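You operate a simulated robot arm through the tools that you are given. There is no shell and no other tool. Be economical: measure what you need, move in short steps, check, and stop when the job is done.

You run a simulated two-armed robot. Do the job below in one go: nothing can be reset, and whatever is moved stays where it is left.

Task
Hold the steel drip pan on the wooden packing table steady with one hand and put the yellow wheel block in it with the other. Take the purple edge clip from the wooden packing table and leave it on top of the orange wheel block. Take the blue wiping pad and put it on top of the grey butyl block on the rear strip of the coater top. Turn the flow dial to 5. Open the spares drawer, put the blue tub on the top of the frame bench away in the inside of the spares drawer, then shut the drawer. Fetch the hand brush and set it on the third store rack shelf from the top. Open the shims carton lid. Do these in any order.
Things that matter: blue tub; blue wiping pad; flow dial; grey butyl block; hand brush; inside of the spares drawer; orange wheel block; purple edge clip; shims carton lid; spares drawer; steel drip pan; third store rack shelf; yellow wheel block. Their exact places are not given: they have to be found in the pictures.

It is judged by the outcome, as a careful person would: the job done as asked, and still so three seconds after it is handed in. It fails if anything else is knocked over, pushed out of place, dropped, spilled or broken. A push-on lid holds only when it is set on centred and level and pressed home; a screw cap is set on level and turned clockwise until tight.

Robot
Two 7-joint arms with fingered hands on one trunk, on a base that drives. Base frame: it is fixed to the floor where the robot stands at the start and does not move with it; the origin is under the middle of the robot, x ahead of it, y to its left, z up; the surface under the hand at the start is at about z = 0.8. Units: m, degrees, N and s.
The left shoulder is at the start at [0.07, 0.166, 1.068], the right one opposite. With the tool pointing down near the work surface each hand reaches from about 0.46 to 0.96 m from the robot's upright axis, wherever it stands, measured 20 degrees to its own side. Places, roughly: blue tub [1.5, 5.25, 1]; blue wiping pad (6x5x4 cm) [3.5, -6.7, 0.9]; flow dial [0.8, -11.6, 1]; grey butyl block [4, -5, 1]; hand brush (12x5x5 cm) [1.1, 5.4, 0.9]; inside of the spares drawer [7.7, -2.5, 0.2]; orange wheel block (6x5x7 cm) [0.5, 0.2, 0.8]; purple edge clip (3x3x5 cm) [0.3, 0.5, 0.8]; shims carton lid [1.3, 8.4, 0.3]; spares drawer [7.6, -2.5, 0.3]; steel drip pan (22x17x5 cm) [0.5, 0.7, 0.8]; third store rack shelf [1.7, 8.5, 1]; yellow wheel block (6x5x7 cm) [0.5, -0.2, 0.8]. Payload 4.1 kg a hand.
The tool frame of a hand sits at the grasp point between the pads (the TCP): z along the fingers, y along the line on which they close. The tips reach 0.032 m beyond it. The gripper opens to 0.108 m. The gripper's body begins 0.038 m behind the TCP. The gripper is a hand of 4 fingers: y runs from the thumb to the fingers, the wrist lies at [-0.016, -0.108, -0.186] in the tool frame, and closing takes about 1.5 s.
Orientation is that of the tool frame in the base frame, as a unit quaternion [w, x, y, z]. With the fingers straight down and the wrist toward the robot, the tool's x, y and z point along [0, 1, 0], [1, 0, 0] and [0, 0, -1] of the base frame.

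Tools
- The arms move only by the tool arm_command. It takes "left_steps", "right_steps" or both (then of equal length, played together; a hand with none holds still); each is a list of rows, each an object (a shift or turn left out is 0, a gripper value left out holds the last) with "rot": the turn, a rotation vector about the tool's x, y, z in degrees, a list of three; "linear": the shift along the tool's x, y, z in m, a list of three; "fingers": the gripper command, from -1 (fully open) to 1 (shut), values between in proportion. In form: [{"rot": [ax, ay, az], "linear": [x, y, z], "fingers": fingers}, ...]. A call has 1 to 8 rows; each row is the pose to reach, as a shift and turn from the pose commanded when the call began, along the tool's axes at that moment. Rows are played at 5 a second. More than 0.05 m and 8.6 degrees between two rows, or a gripper value outside its range, and nothing of the call is played. A pose out of reach is approached as far as the arm can. The call stops where the force on the tool passes 40 N (or 10 N more than at its start, if that is more) or the arm is blocked; 0.2 s more then pass. Each finger travels about 0.045 m/s and halts on what it meets, pressing with about 28 N; the grip force reading is that of the motor and also rises with nothing between the fingers. The clock runs only during rows and for 0.2 s after the last one: add rows that repeat a pose to give the fingers time. It gives the time, the measured TCP pose, the force on the tool (base axes), the opening and the grip force at its end, in the units of the frame above (readings bear some noise), with the torque about the TCP (base axes, N m) and any sound that the robot's microphone picked up.
- Cameras (640 x 400 px; columns grow to the right, rows downward): "scene" is now at [0.1314, 0.0269, 1.2908]; the picture's right is [0.31, -0.95, 0.00], its down [-0.60, -0.20, -0.78] and it looks along [0.74, 0.24, -0.63] (base axes); focal length 243 px, centre (320, 200). "left" rides on the left gripper at [-0.064, -0.093, -0.132] in its tool frame; the picture's right is [-0.80, -0.28, 0.53], its down [0.55, -0.71, 0.45] and it looks along [0.25, 0.65, 0.72] (tool axes); focal length 247 px, centre (320, 200). "right" rides on the right gripper at [0.064, -0.093, -0.132] in its tool frame; the picture's right is [-0.80, 0.28, -0.53], its down [-0.55, -0.71, 0.45] and it looks along [-0.25, 0.65, 0.72] (tool axes); focal length 247 px, centre (320, 200).
- snapshot(camera): a new picture of that camera. No time passes.
- raise_lower(by): slides the trunk up (or, below 0, down) by that many m; the arms and the scene camera ride with it, the base frame stays. It gives what a move gives, with no picture.
- base_move(legs): drives the robot by 1 to 6 legs, each [ahead, left, turn to the left] in m, m and degrees, along the robot's own axes; the way and the turn of a leg run together, so that a leg with both is an arc; at most 1.5 m and 180 degrees a leg. The arms and the cameras ride along, it lands a little off, and it stops where it bumps. It gives what a move gives.
- grasp_type(shape, hand): the hand has 4 fingers and takes this shape, open, in about a second: jaw (thumb against the fingers, like two jaws); tri (thumb and two fingers); tip (a fingertip pinch); poke (one finger out to press); point (the index stretched); flat (the hand flat); cup (the hand cupped); fist (a fist). The gripper value then closes the fingers along that shape, each until it touches; the sizes above hold for jaw. It gives what a move gives, with no picture.
- aim_head(pan, tilt): turns the head with the scene camera to pan (to the left, within 86 degrees either way) and tilt (down, from -29 to 69), counted from straight ahead of the robot. It gives what a move gives.
- locate(camera, pixels): for up to 12 pixels [column, row] of the newest picture of that camera ("zoom" is the newest enlarged one), the place [x, y, z] in the base frame of the surface seen there, good to about 0.003 m. No time passes.
- close_up(camera, box): a new picture of the part [left, top, right, bottom] of that camera's present view, enlarged. No time passes.
- sign_off(): hands the job in; it is judged then, once.

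Keep the steps short. Do not move on a guess: measure, check each grasp and each placing, and mend mistakes. In all there are 138 turns and 164 pictures (those below and enlarged ones count). Leave the grippers open and the arms clear of the work at the hand-in unless told otherwise, and finish with a single line.

The tools are called after "Request:" as a command line: name --argument value ..., lists and objects as JSON in quotes. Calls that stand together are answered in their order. arm_command: Moves the arms, as the interface text tells. Its arguments: {"type":"object","properties":{"left_steps":{"type":"array","items":{"type":"object","properties":{"rot":{"type":"array","items":{"type":"number"}},"linear":{"type":"array","items":{"type":"number"}},"fingers":{"type":"number"}}}},"right_steps":{"type":"array","items":{"type":"object","properties":{"rot":{"type":"array","items":{"type":"number"}},"linear":{"type":"array","items":{"type":"number"}},"fingers":{"type":"number"}}}}},"required":[]} The other tools are called the same way: raise_lower (by) slides the trunk up or down; grasp_type (shape, hand) gives the hand a shape; base_move (legs) drives the base; aim_head (pan, tilt) turns the head that bears the scene camera; snapshot (camera) takes a picture; locate (camera, pixels) gives the place of the surface under pixels of a picture; close_up (camera, box) takes an enlarged picture of a part of a camera's view; sign_off () hands the job in.

At the start:

```text
t: 0.0
left_ee_pos: [0.3843, 0.5613, 1.0678]
left_tcp_rot: [0.0, 0.707, 0.707, 0.0]
left_contact_force: [0.2, 1.0, -0.3]
left_ft_torque: [0.0, -0.02, 0.0]
left_opening: 0.1074
left_finger_force: 0.1
left_shape: jaw
right_ee_pos: [0.486, 0.0295, 1.1281]
right_tcp_rot: [0.0, 0.708, 0.707, 0.0]
right_contact_force: [-0.8, 0.5, -1.2]
right_ft_torque: [-0.01, 0.01, 0.0]
right_opening: 0.1076
right_finger_force: 0.0
right_shape: jaw
trunk travel left (down, up): [-0.575, 0.365]
robot x, y, heading: [0.0006, 0.0017, -0.1]
head pan, tilt: [18.3, 38.9]
```

scene: 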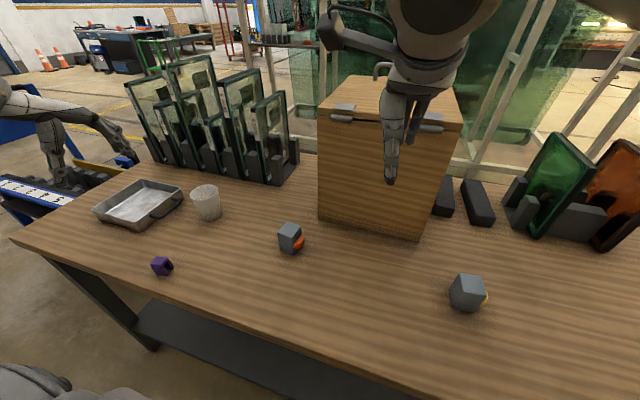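
right: 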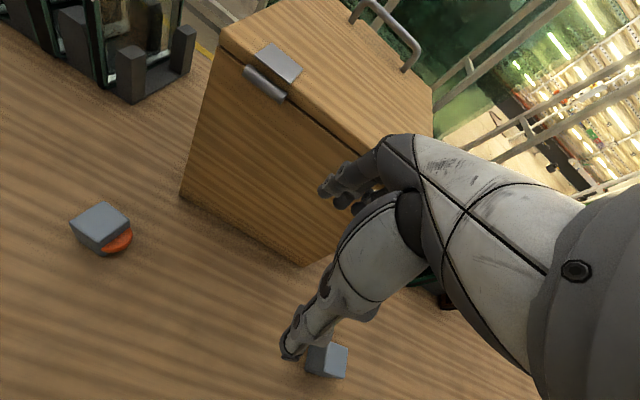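
left: 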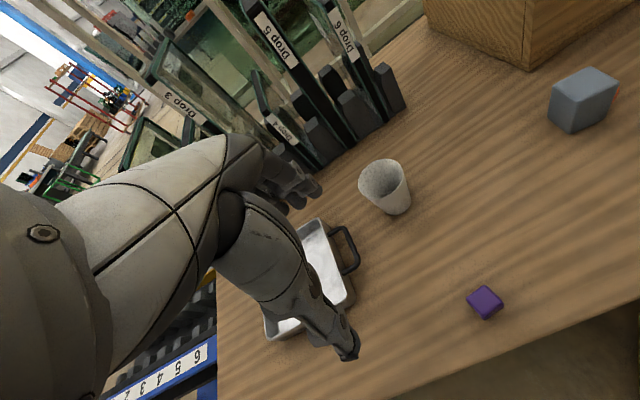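

I see the pan at about (138,203), the clip at (161,266), the orange wheel block at (290,238) and the yellow one at (467,292). I'll measure them.

Request:
locate --camera "scene" --pixels '[[138, 203], [161, 262], [158, 266], [289, 232], [297, 246], [466, 285], [484, 297], [100, 208], [145, 182], [180, 192], [140, 228], [206, 188]]'

Request:
close_up --camera "scene" --box '[80, 160, 320, 310]'

Request:
close_up --camera "scene" --box '[420, 250, 520, 330]'

```text
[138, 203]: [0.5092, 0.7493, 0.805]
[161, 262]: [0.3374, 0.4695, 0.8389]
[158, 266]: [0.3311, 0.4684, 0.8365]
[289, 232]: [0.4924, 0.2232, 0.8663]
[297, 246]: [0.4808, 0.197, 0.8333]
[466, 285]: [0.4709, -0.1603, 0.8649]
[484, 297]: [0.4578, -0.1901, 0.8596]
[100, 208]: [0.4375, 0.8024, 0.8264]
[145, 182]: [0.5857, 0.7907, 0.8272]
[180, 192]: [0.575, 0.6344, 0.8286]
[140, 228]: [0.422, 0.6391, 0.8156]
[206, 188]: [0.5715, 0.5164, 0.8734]
```

```text
2.67 times, centred on (200, 235) of scene
```

zoom: 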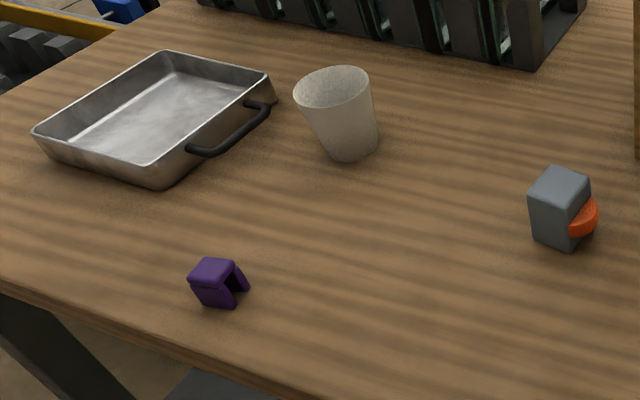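

```text
5.00 times, centred on (470, 290) of scene
```

zoom: 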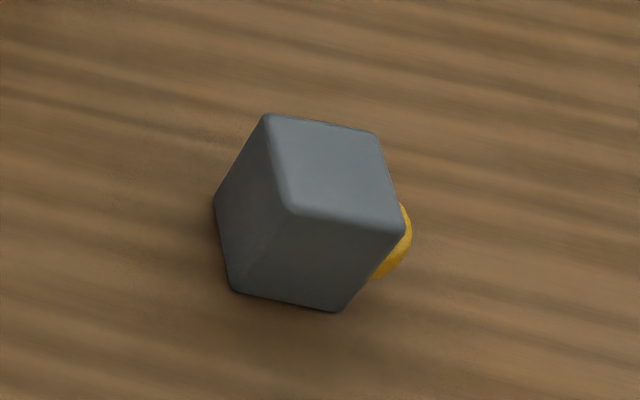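

Next I'll measure the yellow block's top corners to get its yaw.

Request:
locate --camera "zoom" --pixels '[[270, 120], [372, 138], [398, 222], [296, 208], [335, 165], [400, 240], [340, 305], [235, 290], [100, 300]]'

Request:
close_up --camera "scene" --box '[265, 213, 325, 263]'

```text
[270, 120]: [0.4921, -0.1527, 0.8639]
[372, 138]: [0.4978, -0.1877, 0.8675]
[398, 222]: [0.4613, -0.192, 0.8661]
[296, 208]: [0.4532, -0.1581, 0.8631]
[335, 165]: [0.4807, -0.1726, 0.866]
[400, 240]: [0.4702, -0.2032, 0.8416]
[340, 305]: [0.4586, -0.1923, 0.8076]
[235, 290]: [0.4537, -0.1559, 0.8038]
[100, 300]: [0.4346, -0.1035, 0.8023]
```

```text
8.00 times, centred on (295, 238) of scene
```

zoom: 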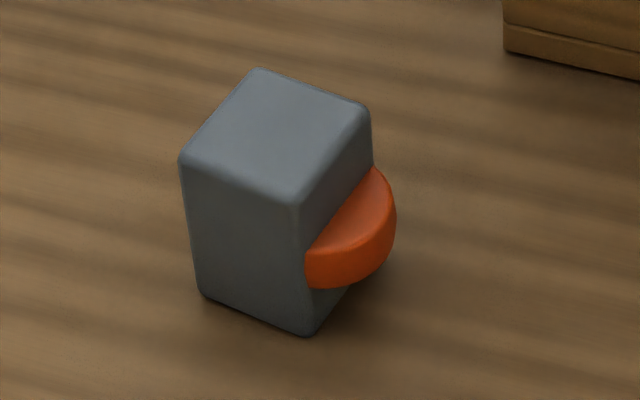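

Request:
locate --camera "zoom" --pixels '[[258, 75], [364, 112], [300, 195], [186, 160], [275, 135], [350, 235]]'

Request:
close_up --camera "scene" --box '[141, 248, 189, 284]'

Request:
close_up --camera "left" --box '[440, 270, 540, 340]'

```text
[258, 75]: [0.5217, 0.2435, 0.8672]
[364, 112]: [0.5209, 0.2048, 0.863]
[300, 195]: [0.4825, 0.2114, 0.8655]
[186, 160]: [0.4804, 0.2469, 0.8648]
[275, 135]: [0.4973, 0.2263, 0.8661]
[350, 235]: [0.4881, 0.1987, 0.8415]
```

```text
11.11 times, centred on (165, 266) of scene
```

zoom: 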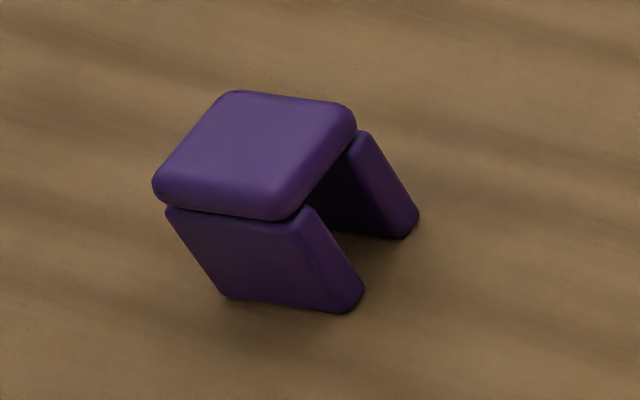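

```text
5.71 times, centred on (490, 305) of left
```

zoom: 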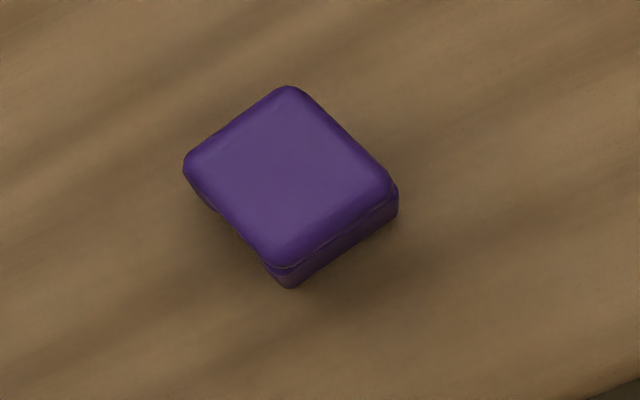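

Request:
locate --camera "zoom" --pixels '[[288, 95], [192, 165], [275, 255], [385, 190], [290, 180]]'

Request:
locate --camera "scene" --pixels '[[14, 240], [200, 310], [400, 372], [161, 272]]'

```text
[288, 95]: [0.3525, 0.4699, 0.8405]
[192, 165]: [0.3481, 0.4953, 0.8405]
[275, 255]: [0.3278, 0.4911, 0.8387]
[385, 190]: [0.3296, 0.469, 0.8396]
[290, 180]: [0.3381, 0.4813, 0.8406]
```

```text
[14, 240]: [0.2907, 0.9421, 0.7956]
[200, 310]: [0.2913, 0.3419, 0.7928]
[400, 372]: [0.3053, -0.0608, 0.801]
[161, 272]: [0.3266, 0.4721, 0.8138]
```

The clip's centre is at about (0.340, 0.481), top at 0.840, turned about 7°. The left hand goes above it.

Request:
arm_command --left_steps '[{"linear": [-0.02, -0.012, 0.035], "rot": [0, 0, -2]}, {"linear": [-0.04, -0.024, 0.07], "rot": [0, 0, -4]}, {"linear": [-0.06, -0.036, 0.105], "rot": [0, 0, -6]}, {"linear": [-0.08, -0.045, 0.14], "rot": [0, 0, -7]}, {"linear": [-0.08, -0.045, 0.16], "rot": [0, 0, -7]}, {"linear": [-0.08, -0.045, 0.16], "rot": [0, 0, -7]}]'

Request:
snapshot --camera "left"

```text
t: 1.4
left_ee_pos: [0.3607, 0.5114, 0.9296]
left_tcp_rot: [0.0, 0.663, 0.748, -0.001]
left_contact_force: [-0.7, 0.4, 0.5]
left_ft_torque: [0.03, 0.02, -0.01]
left_opening: 0.1079
left_finger_force: 0.1
left_shape: jaw
left hand out of reach, approached as far as the arm can: row 3, 4, 5, 6
right_ee_pos: [0.4854, 0.0298, 1.1282]
right_tcp_rot: [0.0, 0.707, 0.707, 0.0]
right_contact_force: [-0.7, -0.1, 0.6]
right_ft_torque: [0.04, -0.02, -0.01]
right_opening: 0.1079
right_finger_force: 0.0
right_shape: jaw
trunk travel left (down, up): [-0.575, 0.365]
robot x, y, heading: [0.0039, -0.0033, -0.1]
head pan, tilt: [18.3, 38.9]
```

```text
155 pictures are left
```

left: 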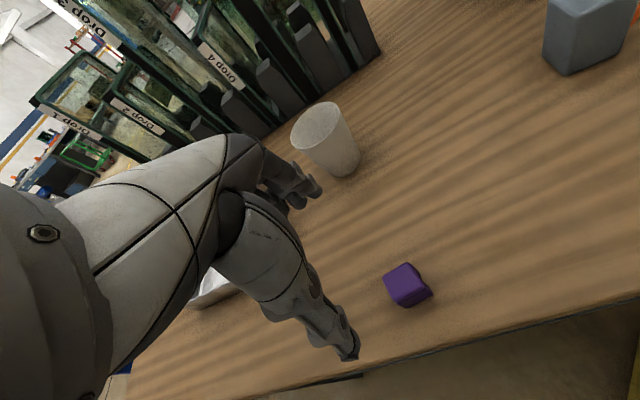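

The clip is too near for the arm, so I'll back the base off 0.15 m.

Request:
base_move --legs '[[-0.15, 0.05, 0]]'

```text
t: 2.8
left_ee_pos: [0.2082, 0.5585, 0.9292]
left_tcp_rot: [0.0, 0.664, 0.748, -0.002]
left_contact_force: [-1.0, -0.7, 0.0]
left_ft_torque: [0.04, 0.0, -0.02]
left_opening: 0.1081
left_finger_force: 0.1
left_shape: jaw
right_ee_pos: [0.3315, 0.079, 1.129]
right_tcp_rot: [0.0, 0.708, 0.706, 0.0]
right_contact_force: [-0.9, 0.2, 0.7]
right_ft_torque: [0.01, 0.03, 0.01]
right_opening: 0.1074
right_finger_force: 0.1
right_shape: jaw
trunk travel left (down, up): [-0.575, 0.365]
robot x, y, heading: [-0.1511, 0.0436, -0.0]
head pan, tilt: [18.3, 38.9]
```

Now I'll move the left hand over the clip.

Request:
arm_command --left_steps '[{"linear": [-0.023, 0.03, 0]}, {"linear": [-0.046, 0.06, 0]}, {"linear": [-0.069, 0.09, 0]}, {"linear": [-0.0924, 0.1211, 0]}, {"linear": [-0.0924, 0.1211, 0]}]'

Request:
snapshot --camera "left"

```text
t: 4.0
left_ee_pos: [0.338, 0.4826, 0.9305]
left_tcp_rot: [0.002, 0.664, 0.747, -0.001]
left_contact_force: [0.0, 0.6, -0.9]
left_ft_torque: [0.02, -0.01, 0.0]
left_opening: 0.108
left_finger_force: 0.0
left_shape: jaw
right_ee_pos: [0.3315, 0.0785, 1.1291]
right_tcp_rot: [0.0, 0.708, 0.706, 0.0]
right_contact_force: [0.1, 0.8, 0.4]
right_ft_torque: [-0.02, -0.03, -0.01]
right_opening: 0.1077
right_finger_force: 0.1
right_shape: jaw
trunk travel left (down, up): [-0.575, 0.365]
robot x, y, heading: [-0.1525, 0.0463, -0.3]
head pan, tilt: [18.3, 38.9]
```

```text
154 pictures are left
```

left: 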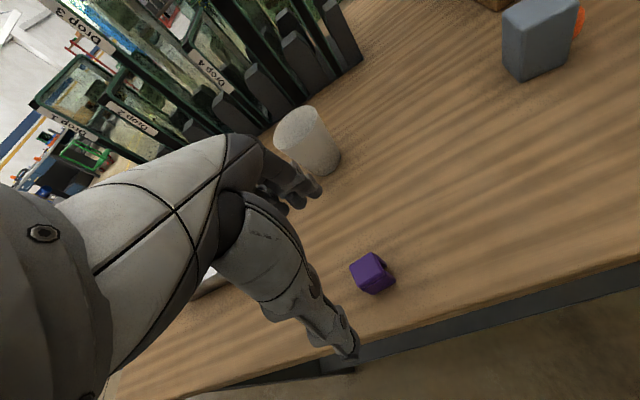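

In place (0.338, 0.483). I'll go down and close.

Request:
arm_command --left_steps '[{"linear": [-0.001, 0.002, 0.047]}, {"linear": [-0.001, 0.002, 0.0935]}, {"linear": [-0.001, 0.002, 0.0935]}, {"linear": [-0.001, 0.002, 0.0935], "fingers": 1}, {"linear": [-0.001, 0.002, 0.0935], "fingers": 1}, {"linear": [-0.001, 0.002, 0.0935], "fingers": 1}, {"linear": [-0.001, 0.002, 0.0935], "fingers": 1}, {"linear": [-0.001, 0.002, 0.0935], "fingers": 1}]'

Request:
arm_command --left_steps '[{"fingers": 1}, {"fingers": 1}, {"fingers": 1}]'

Request:
snapshot --camera "left"

```text
t: 5.8
left_ee_pos: [0.3379, 0.4807, 0.8378]
left_tcp_rot: [0.0, 0.664, 0.748, -0.001]
left_contact_force: [0.5, -0.3, 0.3]
left_ft_torque: [0.01, -0.01, 0.05]
left_opening: 0.021
left_finger_force: 20.1
left_shape: jaw
right_ee_pos: [0.332, 0.078, 1.1281]
right_tcp_rot: [0.0, 0.708, 0.706, 0.0]
right_contact_force: [0.2, 0.0, -0.4]
right_ft_torque: [0.02, -0.04, 0.0]
right_opening: 0.1075
right_finger_force: 0.0
right_shape: jaw
trunk travel left (down, up): [-0.575, 0.365]
robot x, y, heading: [-0.1518, 0.0493, -0.1]
head pan, tilt: [18.3, 38.9]
```

```text
t: 6.6
left_ee_pos: [0.3401, 0.4806, 0.8373]
left_tcp_rot: [0.0, 0.664, 0.748, -0.001]
left_contact_force: [-0.5, 0.4, -0.2]
left_ft_torque: [-0.03, -0.01, 0.02]
left_opening: 0.021
left_finger_force: 28.3
left_shape: jaw
right_ee_pos: [0.333, 0.0778, 1.1289]
right_tcp_rot: [0.0, 0.708, 0.707, 0.001]
right_contact_force: [-0.5, 0.5, -0.3]
right_ft_torque: [0.0, -0.02, 0.0]
right_opening: 0.1078
right_finger_force: 0.1
right_shape: jaw
trunk travel left (down, up): [-0.575, 0.365]
robot x, y, heading: [-0.1528, 0.0483, -0.3]
head pan, tilt: [18.3, 38.9]
```

```text
153 pictures are left
```

left: 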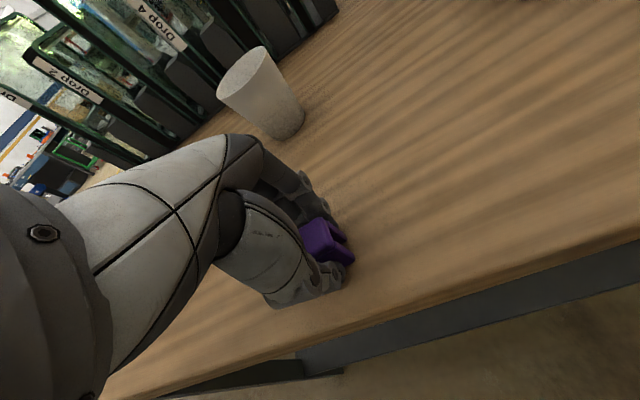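

The clip is held. I'll lift it and look at the scene.

Request:
arm_command --left_steps '[{"linear": [0, 0, -0.04]}, {"linear": [0, 0, -0.08]}, {"linear": [0, 0, -0.11]}, {"linear": [0, 0, -0.11]}]'

Request:
snapshot --camera "scene"

```text
t: 7.6
left_ee_pos: [0.341, 0.4844, 0.9481]
left_tcp_rot: [0.001, 0.664, 0.748, -0.001]
left_contact_force: [-0.8, 0.4, 0.6]
left_ft_torque: [-0.01, 0.01, -0.03]
left_opening: 0.0213
left_finger_force: 28.1
left_shape: jaw
right_ee_pos: [0.3328, 0.0784, 1.1277]
right_tcp_rot: [0.001, 0.708, 0.706, -0.001]
right_contact_force: [0.8, -0.6, -0.4]
right_ft_torque: [0.03, -0.01, 0.0]
right_opening: 0.1076
right_finger_force: 0.0
right_shape: jaw
trunk travel left (down, up): [-0.575, 0.365]
robot x, y, heading: [-0.1519, 0.0481, -0.3]
head pan, tilt: [18.3, 38.9]
```

```text
152 pictures are left
```

scene: 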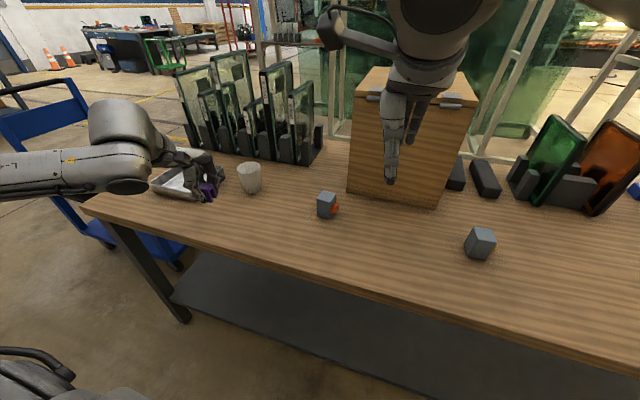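

Request:
locate --camera "scene" --pixels '[[349, 188], [438, 205], [324, 198], [360, 85], [480, 237], [250, 168], [206, 195]]'

Request:
close_up --camera "scene" --box '[300, 180, 356, 230]'

```text
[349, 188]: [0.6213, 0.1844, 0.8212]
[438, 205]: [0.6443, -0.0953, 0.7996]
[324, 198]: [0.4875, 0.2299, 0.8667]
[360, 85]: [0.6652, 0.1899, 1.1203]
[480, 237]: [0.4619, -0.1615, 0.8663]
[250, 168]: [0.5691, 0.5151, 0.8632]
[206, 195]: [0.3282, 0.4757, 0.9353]
```

```text
8.00 times, centred on (328, 205) of scene
```

zoom: 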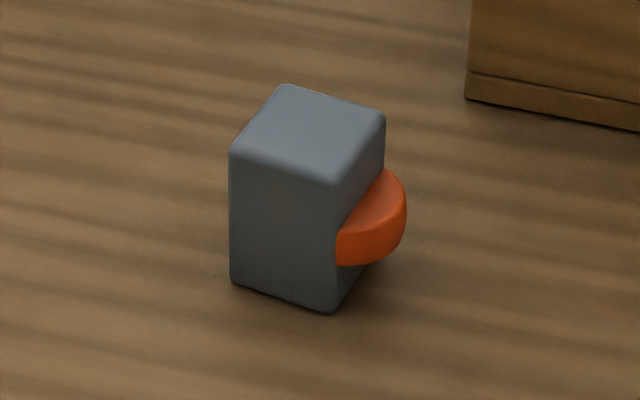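

Request:
locate --camera "zoom" --pixels '[[286, 92], [378, 120], [334, 175], [238, 152], [308, 135], [285, 270], [320, 200], [245, 175]]'

Request:
snapshot --camera "left"

```text
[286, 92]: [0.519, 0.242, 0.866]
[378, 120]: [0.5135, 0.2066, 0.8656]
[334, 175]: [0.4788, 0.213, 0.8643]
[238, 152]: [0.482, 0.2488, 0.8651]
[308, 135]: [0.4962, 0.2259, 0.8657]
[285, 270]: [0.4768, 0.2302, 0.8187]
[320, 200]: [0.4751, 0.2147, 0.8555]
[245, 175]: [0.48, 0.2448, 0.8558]
```

```text
150 pictures are left
```

left: 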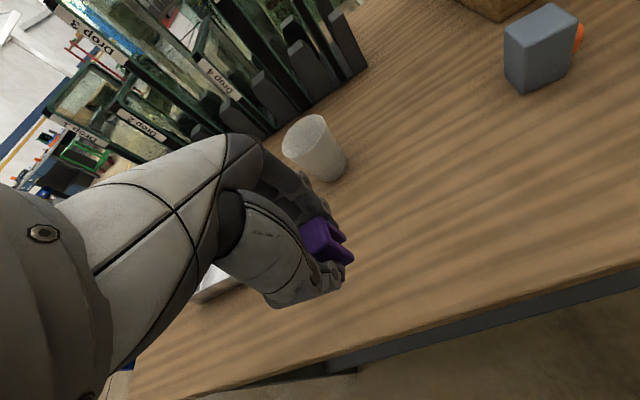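

The block's top centre is (0.498, 0.2275), turned about −9°. I'll carry the clip above it.

Request:
arm_command --left_steps '[{"linear": [-0.04, 0.018, 0], "rot": [0, 0, 2.5]}, {"linear": [-0.08, 0.036, 0], "rot": [0, 0, 5]}, {"linear": [-0.12, 0.054, 0], "rot": [0, 0, 7.5]}, {"linear": [-0.16, 0.072, 0], "rot": [0, 0, 10]}, {"linear": [-0.2, 0.09, 0], "rot": [0, 0, 12.5]}, {"linear": [-0.24, 0.108, 0], "rot": [0, 0, 15]}, {"linear": [-0.274, 0.125, 0], "rot": [0, 0, 16]}, {"linear": [-0.274, 0.125, 0], "rot": [0, 0, 16]}]'

Request:
snapshot --camera "left"

Request:
close_up --camera "scene" --box '[270, 140, 390, 230]'

```text
t: 9.4
left_ee_pos: [0.4749, 0.2499, 0.9573]
left_tcp_rot: [0.0, 0.762, 0.648, -0.002]
left_contact_force: [-0.1, -0.2, 1.1]
left_ft_torque: [-0.01, 0.01, 0.0]
left_opening: 0.021
left_finger_force: 27.5
left_shape: jaw
left hand out of reach, approached as far as the arm can: row 7, 8
right_ee_pos: [0.3326, 0.0777, 1.1293]
right_tcp_rot: [-0.001, 0.708, 0.707, 0.0]
right_contact_force: [0.1, -0.1, 1.0]
right_ft_torque: [-0.01, 0.03, 0.02]
right_opening: 0.1078
right_finger_force: 0.2
right_shape: jaw
trunk travel left (down, up): [-0.575, 0.365]
robot x, y, heading: [-0.1542, 0.0514, -0.4]
head pan, tilt: [18.3, 38.9]
```

```text
149 pictures are left
```

left: 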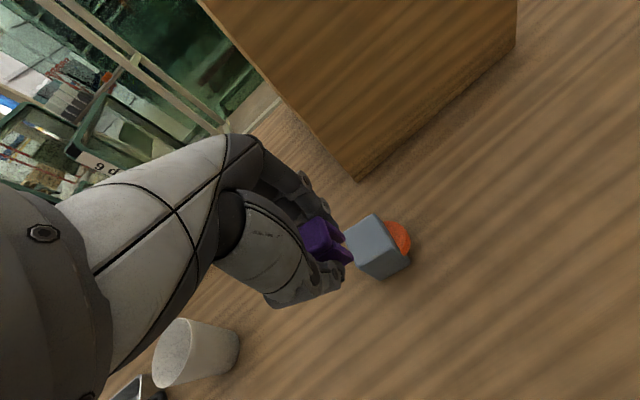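

```text
4.44 times, centred on (330, 185) of scene
```

zoom: 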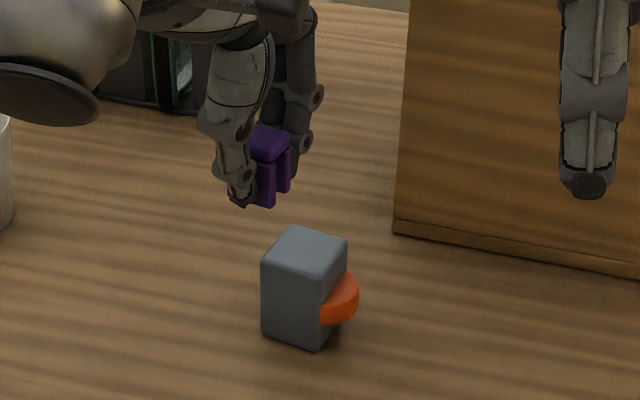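

The arm stops short, so I'll shift the base 0.15 m to the right.

Request:
base_move --legs '[[0, -0.15, 0]]'

```text
t: 10.8
left_ee_pos: [0.474, 0.1027, 0.9589]
left_tcp_rot: [0.0, 0.762, 0.648, -0.001]
left_contact_force: [0.4, -0.3, -1.1]
left_ft_torque: [0.0, 0.02, 0.02]
left_opening: 0.0208
left_finger_force: 27.9
left_shape: jaw
right_ee_pos: [0.3318, -0.0698, 1.1283]
right_tcp_rot: [0.0, 0.708, 0.707, 0.0]
right_contact_force: [0.1, -0.3, 0.5]
right_ft_torque: [0.03, 0.02, 0.01]
right_opening: 0.1075
right_finger_force: 0.0
right_shape: jaw
trunk travel left (down, up): [-0.575, 0.365]
robot x, y, heading: [-0.1484, -0.0986, 0.2]
head pan, tilt: [18.3, 38.9]
```

Request:
arm_command --left_steps '[{"linear": [0.043, 0.0012, 0]}, {"linear": [0.086, 0.0024, 0]}, {"linear": [0.1273, 0.0036, 0]}, {"linear": [0.1273, 0.0036, 0.01]}, {"linear": [0.1273, 0.0036, 0.014]}]'

Request:
snapshot --camera "left"

Request:
close_up --camera "scene" --box '[230, 120, 350, 220]'

```text
t: 12.0
left_ee_pos: [0.4985, 0.2285, 0.941]
left_tcp_rot: [0.0, 0.762, 0.648, 0.0]
left_contact_force: [0.5, 0.3, -0.5]
left_ft_torque: [0.01, -0.01, 0.04]
left_opening: 0.0208
left_finger_force: 28.1
left_shape: jaw
right_ee_pos: [0.3321, -0.0689, 1.1274]
right_tcp_rot: [0.001, 0.708, 0.706, 0.0]
right_contact_force: [-0.9, 0.2, 0.0]
right_ft_torque: [0.03, 0.01, -0.01]
right_opening: 0.1075
right_finger_force: 0.1
right_shape: jaw
trunk travel left (down, up): [-0.575, 0.365]
robot x, y, heading: [-0.1511, -0.0976, -0.1]
head pan, tilt: [18.3, 38.9]
```

```text
147 pictures are left
```

left: 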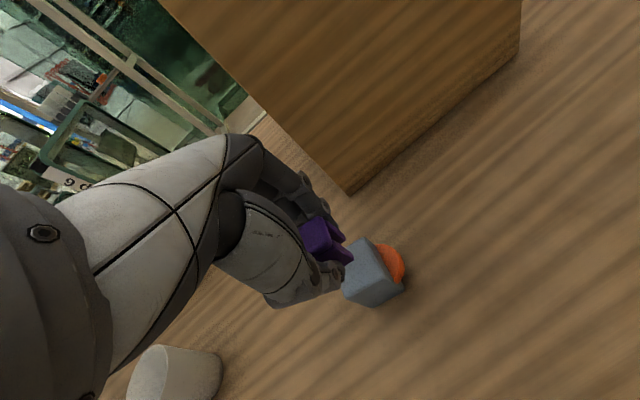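

```text
4.00 times, centred on (290, 170) of scene
```

zoom: 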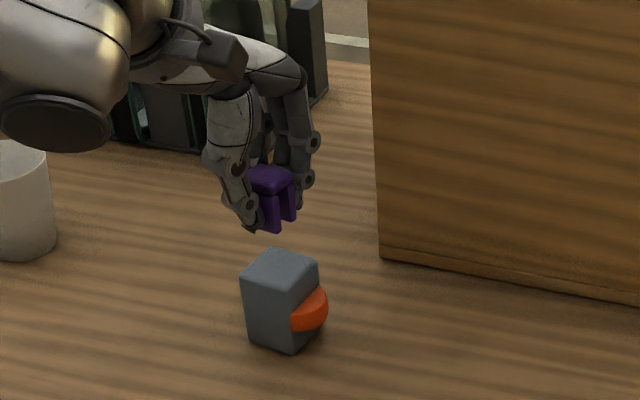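

Request:
locate --camera "zoom" --pixels '[[270, 180], [275, 215], [282, 262], [262, 318]]'

Request:
arm_command --left_steps '[{"linear": [0, 0, 0.015]}, {"linear": [0, 0, 0.03]}, {"linear": [0, 0, 0.034]}, {"linear": [0, 0, 0.034]}]'

Request:
close_up --camera "scene" --box '[260, 150, 340, 220]'

```text
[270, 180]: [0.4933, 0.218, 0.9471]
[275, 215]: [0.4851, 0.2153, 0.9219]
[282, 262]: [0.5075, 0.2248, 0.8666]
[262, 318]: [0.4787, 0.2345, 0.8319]
```

```text
t: 13.0
left_ee_pos: [0.4985, 0.2266, 0.9089]
left_tcp_rot: [0.001, 0.762, 0.648, -0.002]
left_contact_force: [-0.5, -0.3, 0.0]
left_ft_torque: [-0.02, 0.0, 0.0]
left_opening: 0.0211
left_finger_force: 28.1
left_shape: jaw
right_ee_pos: [0.3319, -0.0684, 1.1287]
right_tcp_rot: [0.0, 0.707, 0.707, 0.0]
right_contact_force: [0.1, 0.4, -0.7]
right_ft_torque: [0.02, 0.02, 0.01]
right_opening: 0.1077
right_finger_force: 0.1
right_shape: jaw
trunk travel left (down, up): [-0.575, 0.365]
robot x, y, heading: [-0.1547, -0.1002, -0.0]
head pan, tilt: [18.3, 38.9]
```

```text
5.71 times, centred on (300, 185) of scene
```

zoom: 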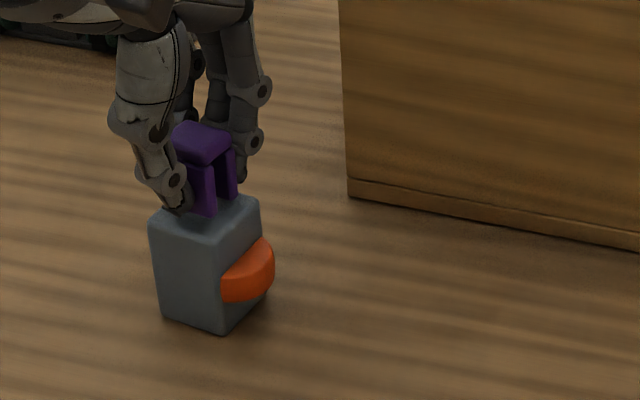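

Request:
locate --camera "zoom" --pixels '[[205, 140], [180, 128], [232, 143], [212, 160], [205, 185], [220, 240], [158, 218], [258, 205]]'

```text
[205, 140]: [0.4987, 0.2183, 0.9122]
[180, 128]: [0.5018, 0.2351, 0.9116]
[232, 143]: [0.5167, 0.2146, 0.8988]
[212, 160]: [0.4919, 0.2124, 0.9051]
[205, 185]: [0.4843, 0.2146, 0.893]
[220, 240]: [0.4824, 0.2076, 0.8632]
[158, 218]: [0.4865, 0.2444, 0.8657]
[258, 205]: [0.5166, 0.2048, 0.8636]
```

Well centred. I'll lower the last few mm until it touches, then release.

Request:
arm_command --left_steps '[{"linear": [0, 0, 0.002]}, {"linear": [0, 0, 0.004]}, {"linear": [0, 0, 0.0055]}, {"linear": [0, 0, 0.0055]}]'

Request:
close_up --camera "scene" --box '[260, 150, 340, 220]'

```text
t: 14.0
left_ee_pos: [0.4978, 0.2279, 0.9039]
left_tcp_rot: [0.001, 0.761, 0.649, -0.001]
left_contact_force: [0.7, 0.0, -0.1]
left_ft_torque: [0.01, -0.01, -0.01]
left_opening: 0.021
left_finger_force: 28.2
left_shape: jaw
right_ee_pos: [0.3323, -0.0686, 1.1279]
right_tcp_rot: [-0.001, 0.708, 0.706, 0.0]
right_contact_force: [0.0, 0.0, -0.1]
right_ft_torque: [-0.02, 0.01, -0.01]
right_opening: 0.1076
right_finger_force: 0.1
right_shape: jaw
trunk travel left (down, up): [-0.575, 0.365]
robot x, y, heading: [-0.1505, -0.1032, 0.1]
head pan, tilt: [18.3, 38.9]
```

```text
5.71 times, centred on (300, 185) of scene
```

zoom: 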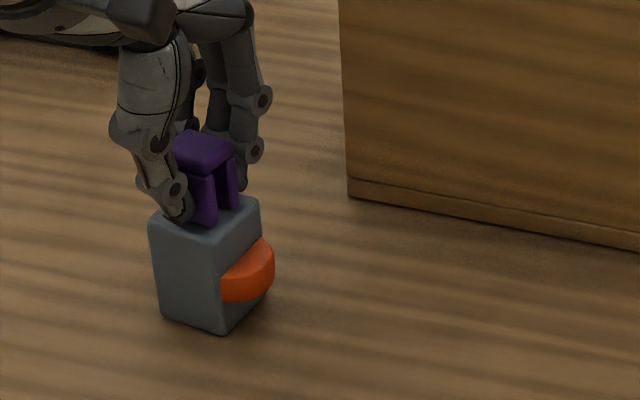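

Request:
arm_command --left_steps '[{"linear": [0, 0, 0.001]}, {"linear": [0, 0, 0.002]}, {"linear": [0, 0, 0.003]}, {"linear": [0, 0, 0.003]}]'

```text
t: 15.0
left_ee_pos: [0.4977, 0.2266, 0.9012]
left_tcp_rot: [0.001, 0.762, 0.648, -0.001]
left_contact_force: [1.1, 1.6, 7.3]
left_ft_torque: [0.04, -0.15, 0.02]
left_opening: 0.0212
left_finger_force: 27.8
left_shape: jaw
right_ee_pos: [0.3316, -0.0693, 1.1276]
right_tcp_rot: [0.0, 0.708, 0.706, 0.0]
right_contact_force: [-0.3, 0.7, 0.3]
right_ft_torque: [0.02, 0.03, -0.03]
right_opening: 0.1075
right_finger_force: 0.0
right_shape: jaw
trunk travel left (down, up): [-0.575, 0.365]
robot x, y, heading: [-0.1538, -0.1003, 0.0]
head pan, tilt: [18.3, 38.9]
```

Contact at 7 N. Next: release, then rise straight up.

Request:
arm_command --left_steps '[{"linear": [0, 0, -0.001], "fingers": 0.3}, {"linear": [0, 0, -0.001], "fingers": -0.1}, {"linear": [0, 0, -0.001], "fingers": -0.3}, {"linear": [0, 0, -0.001], "fingers": -0.3}, {"linear": [0, 0, -0.04]}, {"linear": [0, 0, -0.08]}, {"linear": [0, 0, -0.12]}, {"linear": [0, 0, -0.15]}]'

Request:
close_up --camera "scene" --box '[260, 150, 340, 220]'

```text
t: 16.8
left_ee_pos: [0.4971, 0.2262, 1.0507]
left_tcp_rot: [0.001, 0.762, 0.647, -0.001]
left_contact_force: [-0.3, 0.4, -0.5]
left_ft_torque: [0.0, -0.02, -0.02]
left_opening: 0.0698
left_finger_force: 0.0
left_shape: jaw
right_ee_pos: [0.3316, -0.0691, 1.1289]
right_tcp_rot: [0.0, 0.708, 0.706, 0.001]
right_contact_force: [0.0, -0.3, -0.2]
right_ft_torque: [-0.03, 0.01, 0.03]
right_opening: 0.1078
right_finger_force: 0.0
right_shape: jaw
trunk travel left (down, up): [-0.575, 0.365]
robot x, y, heading: [-0.1563, -0.0987, -0.3]
head pan, tilt: [18.3, 38.9]
```

```text
5.71 times, centred on (300, 185) of scene
```

zoom: 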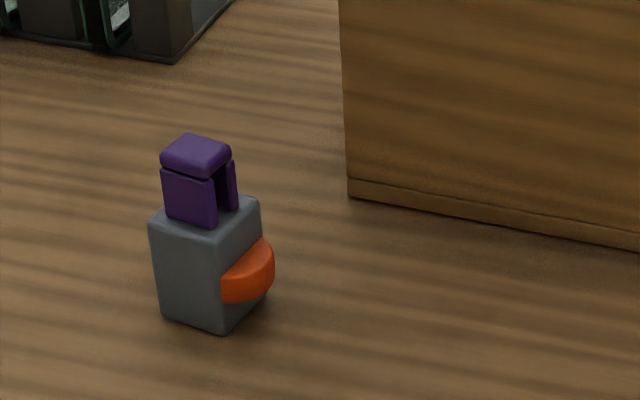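

The clip is placed. For the yellow block, I'll shift the base left 0.15 so that it lies in the right hand's range.

Request:
base_move --legs '[[0, 0.15, 0]]'

Request:
aim_head --pan -10 --tilt 42

Request:
close_up --camera "scene" --box '[220, 120, 460, 270]'

```text
t: 18.2
left_ee_pos: [0.4951, 0.3803, 1.0491]
left_tcp_rot: [0.001, 0.76, 0.65, -0.002]
left_contact_force: [-0.8, 0.4, -0.2]
left_ft_torque: [-0.03, 0.02, -0.03]
left_opening: 0.07
left_finger_force: 0.0
left_shape: jaw
right_ee_pos: [0.3318, 0.083, 1.1285]
right_tcp_rot: [0.0, 0.706, 0.708, 0.0]
right_contact_force: [-0.1, -0.4, -1.2]
right_ft_torque: [0.01, 0.01, -0.02]
right_opening: 0.1075
right_finger_force: 0.1
right_shape: jaw
trunk travel left (down, up): [-0.575, 0.365]
robot x, y, heading: [-0.1523, 0.0497, 0.2]
head pan, tilt: [18.3, 38.9]
```

```text
t: 19.1
left_ee_pos: [0.4968, 0.3794, 1.0508]
left_tcp_rot: [0.001, 0.76, 0.65, -0.001]
left_contact_force: [-0.2, 0.1, -0.1]
left_ft_torque: [-0.01, 0.04, 0.0]
left_opening: 0.07
left_finger_force: 0.2
left_shape: jaw
right_ee_pos: [0.3317, 0.0827, 1.1283]
right_tcp_rot: [0.0, 0.706, 0.709, -0.001]
right_contact_force: [-0.6, -0.1, 0.1]
right_ft_torque: [0.02, -0.04, -0.01]
right_opening: 0.1075
right_finger_force: 0.2
right_shape: jaw
trunk travel left (down, up): [-0.575, 0.365]
robot x, y, heading: [-0.1499, 0.0515, 0.2]
head pan, tilt: [-10.0, 42.0]
```

```text
2.67 times, centred on (340, 195) of scene
```

zoom: 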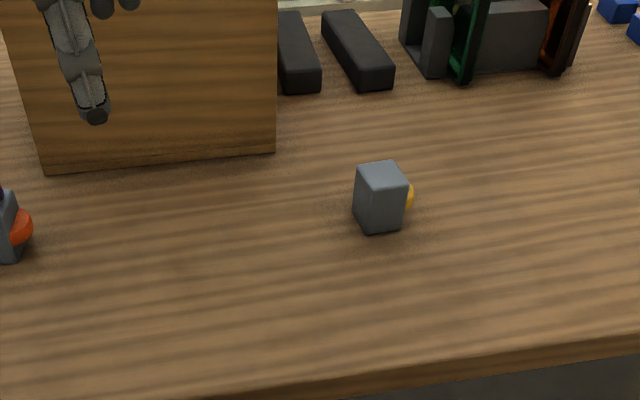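

Request:
arm_command --right_steps '[{"linear": [-0.0364, 0.0206, 0.0222], "rot": [0, 0, -1]}, {"linear": [-0.0728, 0.0412, 0.0444], "rot": [0, 0, -2]}, {"linear": [-0.1092, 0.0618, 0.0666], "rot": [0, 0, -3]}, {"linear": [-0.1456, 0.0824, 0.0888], "rot": [0, 0, -4]}, {"linear": [-0.182, 0.103, 0.111], "rot": [0, 0, -5]}, {"linear": [-0.2184, 0.1236, 0.1332], "rot": [0, 0, -6]}, {"linear": [-0.2547, 0.1442, 0.1554], "rot": [0, 0, -8]}, {"linear": [-0.2547, 0.1442, 0.178], "rot": [0, 0, -8]}]'

Request:
snapshot --camera "right"

Request:
snapshot --camera "scene"

```text
t: 20.9
left_ee_pos: [0.4969, 0.3805, 1.0503]
left_tcp_rot: [0.001, 0.76, 0.65, -0.002]
left_contact_force: [0.6, -0.6, 0.1]
left_ft_torque: [-0.06, 0.01, -0.02]
left_opening: 0.0698
left_finger_force: 0.1
left_shape: jaw
right_ee_pos: [0.4757, -0.1701, 0.9499]
right_tcp_rot: [0.0, 0.655, 0.755, 0.0]
right_contact_force: [0.2, 0.2, -0.2]
right_ft_torque: [-0.02, 0.01, 0.02]
right_opening: 0.1076
right_finger_force: 0.0
right_shape: jaw
trunk travel left (down, up): [-0.575, 0.365]
robot x, y, heading: [-0.1535, 0.055, 0.1]
head pan, tilt: [-10.0, 42.0]
```

```text
141 pictures are left
```

right: 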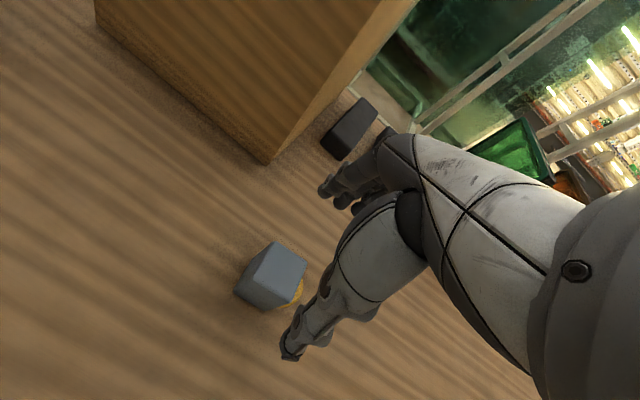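

```text
140 pictures are left
```

scene: 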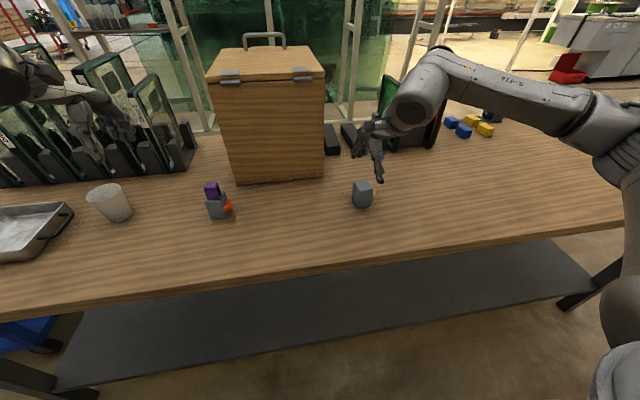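

The block is between the fingers' lines. I'll descend and grip.

Request:
arm_command --right_steps '[{"linear": [-0.002, 0, 0.037]}, {"linear": [-0.002, 0, 0.074]}, {"linear": [-0.002, 0, 0.108]}, {"linear": [-0.002, 0, 0.108], "fingers": 1}, {"linear": [-0.002, 0, 0.108], "fingers": 1}, {"linear": [-0.002, 0, 0.108], "fingers": 1}, {"linear": [-0.002, 0, 0.108], "fingers": 1}, {"linear": [-0.002, 0, 0.108], "fingers": 1}]'

Request:
arm_command --right_steps '[{"fingers": 1}, {"fingers": 1}, {"fingers": 1}, {"linear": [0, 0, -0.03]}, {"linear": [0, 0, -0.06]}, {"linear": [0, 0, -0.1]}, {"linear": [0, 0, -0.14]}, {"linear": [0, 0, -0.14]}]'

Request:
snapshot --camera "right"

```text
t: 22.7
left_ee_pos: [0.4967, 0.3795, 1.0503]
left_tcp_rot: [0.0, 0.761, 0.649, 0.0]
left_contact_force: [0.3, 0.6, 0.0]
left_ft_torque: [-0.01, 0.01, -0.01]
left_opening: 0.0699
left_finger_force: 0.1
left_shape: jaw
right_ee_pos: [0.4774, -0.1722, 0.8425]
right_tcp_rot: [0.0, 0.656, 0.755, 0.0]
right_contact_force: [-0.1, 0.0, -0.2]
right_ft_torque: [-0.03, -0.03, 0.0]
right_opening: 0.041
right_finger_force: 27.5
right_shape: jaw
trunk travel left (down, up): [-0.575, 0.365]
robot x, y, heading: [-0.1506, 0.0471, 0.1]
head pan, tilt: [-10.0, 42.0]
```

```text
t: 24.5
left_ee_pos: [0.4973, 0.3793, 1.0502]
left_tcp_rot: [0.0, 0.761, 0.649, -0.001]
left_contact_force: [-0.5, -0.7, -0.2]
left_ft_torque: [-0.04, 0.01, 0.0]
left_opening: 0.0699
left_finger_force: 0.1
left_shape: jaw
right_ee_pos: [0.4729, -0.1728, 0.9819]
right_tcp_rot: [-0.001, 0.655, 0.755, -0.001]
right_contact_force: [-0.1, 0.0, -0.5]
right_ft_torque: [-0.02, 0.02, -0.03]
right_opening: 0.0407
right_finger_force: 28.5
right_shape: jaw
trunk travel left (down, up): [-0.575, 0.365]
robot x, y, heading: [-0.1534, 0.0543, 0.2]
head pan, tilt: [-10.0, 42.0]
```

```text
139 pictures are left
```

right: 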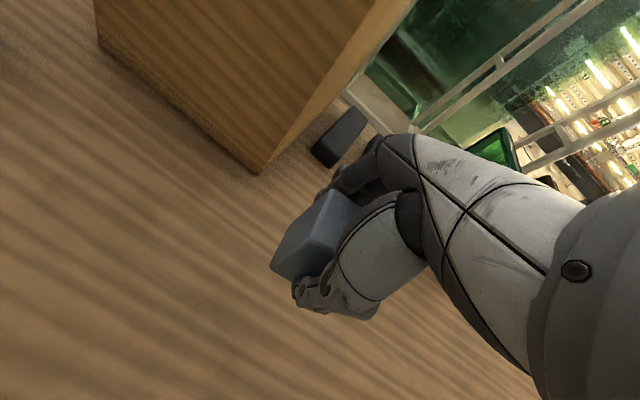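

The yellow block is held. I'll raise it more and look left before driving.

Request:
arm_command --right_steps '[{"linear": [0, -0.02, -0.04]}, {"linear": [0, -0.04, -0.08]}, {"linear": [0, -0.05, -0.1]}]'

Request:
aim_head --pan 35 --tilt 35

Request:
snapshot --camera "scene"

```text
t: 25.3
left_ee_pos: [0.4961, 0.3802, 1.0515]
left_tcp_rot: [0.001, 0.761, 0.649, 0.0]
left_contact_force: [-0.2, -0.8, -0.8]
left_ft_torque: [0.0, -0.03, 0.0]
left_opening: 0.0701
left_finger_force: 0.1
left_shape: jaw
right_ee_pos: [0.4261, -0.1827, 1.0826]
right_tcp_rot: [0.001, 0.655, 0.756, 0.001]
right_contact_force: [-0.1, -0.4, -1.4]
right_ft_torque: [0.01, -0.01, -0.01]
right_opening: 0.0408
right_finger_force: 28.2
right_shape: jaw
trunk travel left (down, up): [-0.575, 0.365]
robot x, y, heading: [-0.1532, 0.0529, 0.2]
head pan, tilt: [-10.0, 42.0]
```

```text
t: 26.4
left_ee_pos: [0.4969, 0.3793, 1.0496]
left_tcp_rot: [-0.001, 0.76, 0.649, 0.0]
left_contact_force: [-0.5, 0.3, -0.8]
left_ft_torque: [0.02, -0.01, -0.01]
left_opening: 0.0699
left_finger_force: 0.2
left_shape: jaw
right_ee_pos: [0.4267, -0.1817, 1.0823]
right_tcp_rot: [0.0, 0.656, 0.755, 0.001]
right_contact_force: [0.0, 0.1, -1.0]
right_ft_torque: [0.01, 0.01, -0.02]
right_opening: 0.0408
right_finger_force: 27.9
right_shape: jaw
trunk travel left (down, up): [-0.575, 0.365]
robot x, y, heading: [-0.1553, 0.0548, -0.1]
head pan, tilt: [35.0, 35.0]
```

```text
138 pictures are left
```

scene: 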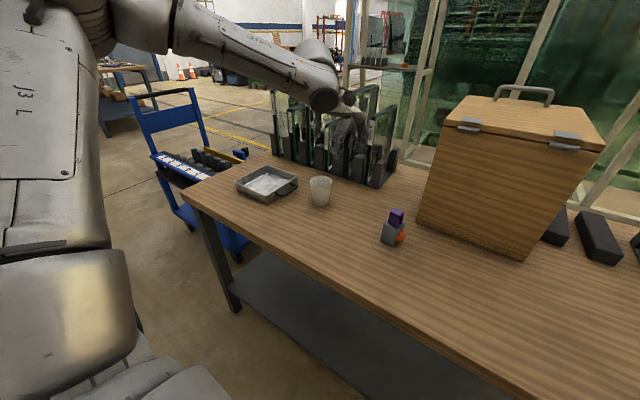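

Request:
locate --camera "scene" --pixels '[[160, 103], [150, 152], [200, 148], [240, 150], [245, 180], [237, 183], [262, 197], [298, 186], [272, 165], [360, 140], [285, 150]]'

```text
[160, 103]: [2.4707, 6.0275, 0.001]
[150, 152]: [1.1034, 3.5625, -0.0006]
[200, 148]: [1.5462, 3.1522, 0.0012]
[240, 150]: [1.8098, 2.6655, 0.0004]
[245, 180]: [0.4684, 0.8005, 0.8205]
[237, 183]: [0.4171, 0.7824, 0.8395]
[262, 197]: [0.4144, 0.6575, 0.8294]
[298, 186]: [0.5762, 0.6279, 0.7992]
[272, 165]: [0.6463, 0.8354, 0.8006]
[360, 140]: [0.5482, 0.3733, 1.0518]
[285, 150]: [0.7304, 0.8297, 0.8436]
```

The way is clear. I'll drive left 0.42 m.

Request:
base_move --legs '[[0, 0.42, 0]]'

Request:
aim_head --pan 15 --tilt 45

Request:
snapshot --camera "scene"

```text
t: 29.0
left_ee_pos: [0.4928, 0.8129, 1.0507]
left_tcp_rot: [0.002, 0.758, 0.652, -0.001]
left_contact_force: [0.2, 0.8, 0.0]
left_ft_torque: [0.01, 0.04, -0.03]
left_opening: 0.0699
left_finger_force: 0.1
left_shape: jaw
right_ee_pos: [0.4263, 0.2505, 1.0819]
right_tcp_rot: [0.0, 0.653, 0.757, 0.0]
right_contact_force: [-0.3, 0.3, -1.2]
right_ft_torque: [0.02, 0.01, 0.0]
right_opening: 0.041
right_finger_force: 27.9
right_shape: jaw
trunk travel left (down, up): [-0.575, 0.365]
robot x, y, heading: [-0.1564, 0.4837, 0.5]
head pan, tilt: [35.0, 35.0]
```

```text
t: 29.9
left_ee_pos: [0.4903, 0.8112, 1.0504]
left_tcp_rot: [0.0, 0.758, 0.652, 0.0]
left_contact_force: [-0.3, -0.5, 0.8]
left_ft_torque: [0.02, 0.0, 0.03]
left_opening: 0.0699
left_finger_force: 0.1
left_shape: jaw
right_ee_pos: [0.4251, 0.2486, 1.0822]
right_tcp_rot: [-0.001, 0.653, 0.758, 0.001]
right_contact_force: [-0.3, -0.6, -0.9]
right_ft_torque: [0.03, -0.02, -0.02]
right_opening: 0.0408
right_finger_force: 27.8
right_shape: jaw
trunk travel left (down, up): [-0.575, 0.365]
robot x, y, heading: [-0.1562, 0.4795, 0.2]
head pan, tilt: [15.0, 45.0]
```

```text
137 pictures are left
```

scene: 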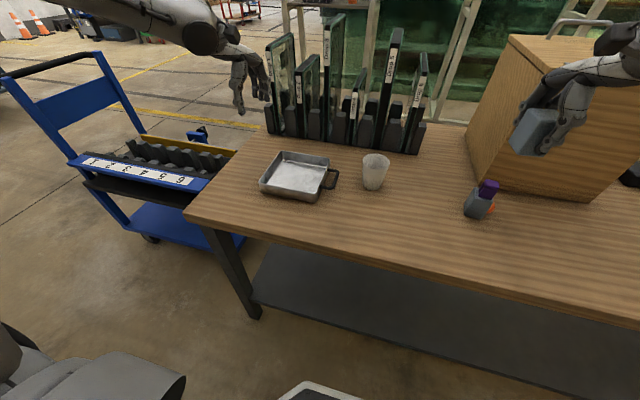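

Request:
close_up --camera "scene" --box '[250, 140, 350, 210]'

Request:
locate --camera "zoom" --pixels '[[70, 275], [320, 355], [345, 360], [510, 130], [520, 110], [230, 65], [220, 85], [200, 318], [300, 200], [560, 240], [350, 310], [440, 190]]'

```text
5.71 times, centred on (300, 175) of scene
```

zoom: 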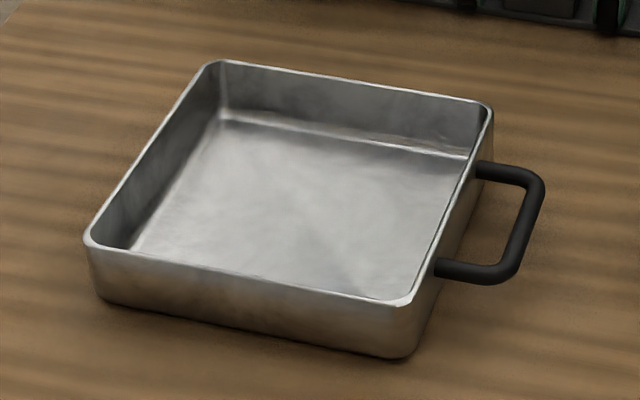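

```text
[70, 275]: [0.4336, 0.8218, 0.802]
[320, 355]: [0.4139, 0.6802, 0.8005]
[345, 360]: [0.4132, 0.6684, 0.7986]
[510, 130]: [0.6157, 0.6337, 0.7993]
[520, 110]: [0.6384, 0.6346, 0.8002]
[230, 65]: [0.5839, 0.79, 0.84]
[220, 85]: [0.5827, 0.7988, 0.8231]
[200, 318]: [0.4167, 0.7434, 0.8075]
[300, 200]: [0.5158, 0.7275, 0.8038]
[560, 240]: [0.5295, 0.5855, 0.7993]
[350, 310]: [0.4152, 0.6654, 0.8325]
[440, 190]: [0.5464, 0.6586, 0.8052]
```

I'll have the left hand grip the pan's near wall near its left corner. Measuring that wall.

Request:
locate --camera "zoom" --pixels '[[105, 260], [140, 270], [200, 285], [300, 308], [390, 325], [110, 250], [160, 262], [200, 270], [300, 293], [130, 300], [150, 235]]'

```text
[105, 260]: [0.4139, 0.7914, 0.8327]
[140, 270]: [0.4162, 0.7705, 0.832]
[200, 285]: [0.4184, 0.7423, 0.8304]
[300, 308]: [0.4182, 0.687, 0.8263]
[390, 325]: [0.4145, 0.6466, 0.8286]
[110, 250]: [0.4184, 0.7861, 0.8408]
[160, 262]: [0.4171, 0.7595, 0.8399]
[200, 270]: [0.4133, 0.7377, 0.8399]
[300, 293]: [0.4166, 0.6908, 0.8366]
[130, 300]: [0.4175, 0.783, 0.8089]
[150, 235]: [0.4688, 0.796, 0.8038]
```

The near wall is at x≈0.416, square to the base, rim at 0.842. The left hand goes above it.

Request:
arm_command --left_steps '[{"linear": [-0.0141, -0.0161, 0.03], "rot": [0, 0, -2]}, {"linear": [-0.0282, -0.0322, 0.06], "rot": [0, 0, -4]}, {"linear": [-0.0424, -0.0484, 0.09], "rot": [0, 0, -6]}, {"linear": [-0.0565, -0.0645, 0.12], "rot": [0, 0, -8.5]}, {"linear": [-0.0565, -0.0645, 0.12], "rot": [0, 0, -8.5]}]'

Request:
close_up --camera "scene" --box '[210, 110, 370, 220]'

```text
t: 31.1
left_ee_pos: [0.4178, 0.7636, 0.9311]
left_tcp_rot: [0.0, 0.708, 0.706, -0.001]
left_contact_force: [-0.5, -0.2, -0.6]
left_ft_torque: [0.03, -0.01, 0.01]
left_opening: 0.0699
left_finger_force: 0.0
left_shape: jaw
right_ee_pos: [0.4247, 0.2505, 1.0814]
right_tcp_rot: [0.001, 0.652, 0.758, 0.0]
right_contact_force: [0.2, 0.1, -0.8]
right_ft_torque: [0.0, 0.01, 0.01]
right_opening: 0.0406
right_finger_force: 28.4
right_shape: jaw
trunk travel left (down, up): [-0.575, 0.365]
robot x, y, heading: [-0.1513, 0.4773, 0.6]
head pan, tilt: [15.0, 45.0]
```

```text
3.64 times, centred on (290, 165) of scene
```

zoom: 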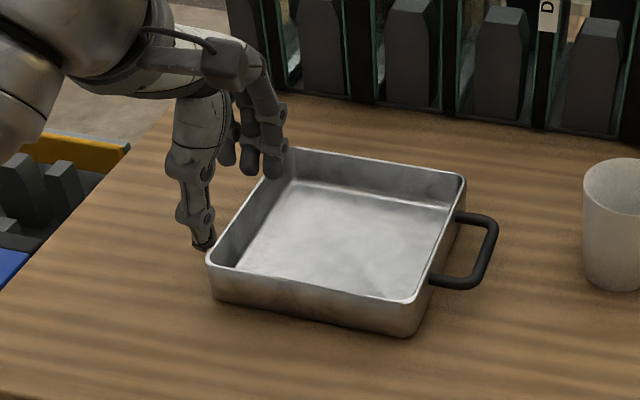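

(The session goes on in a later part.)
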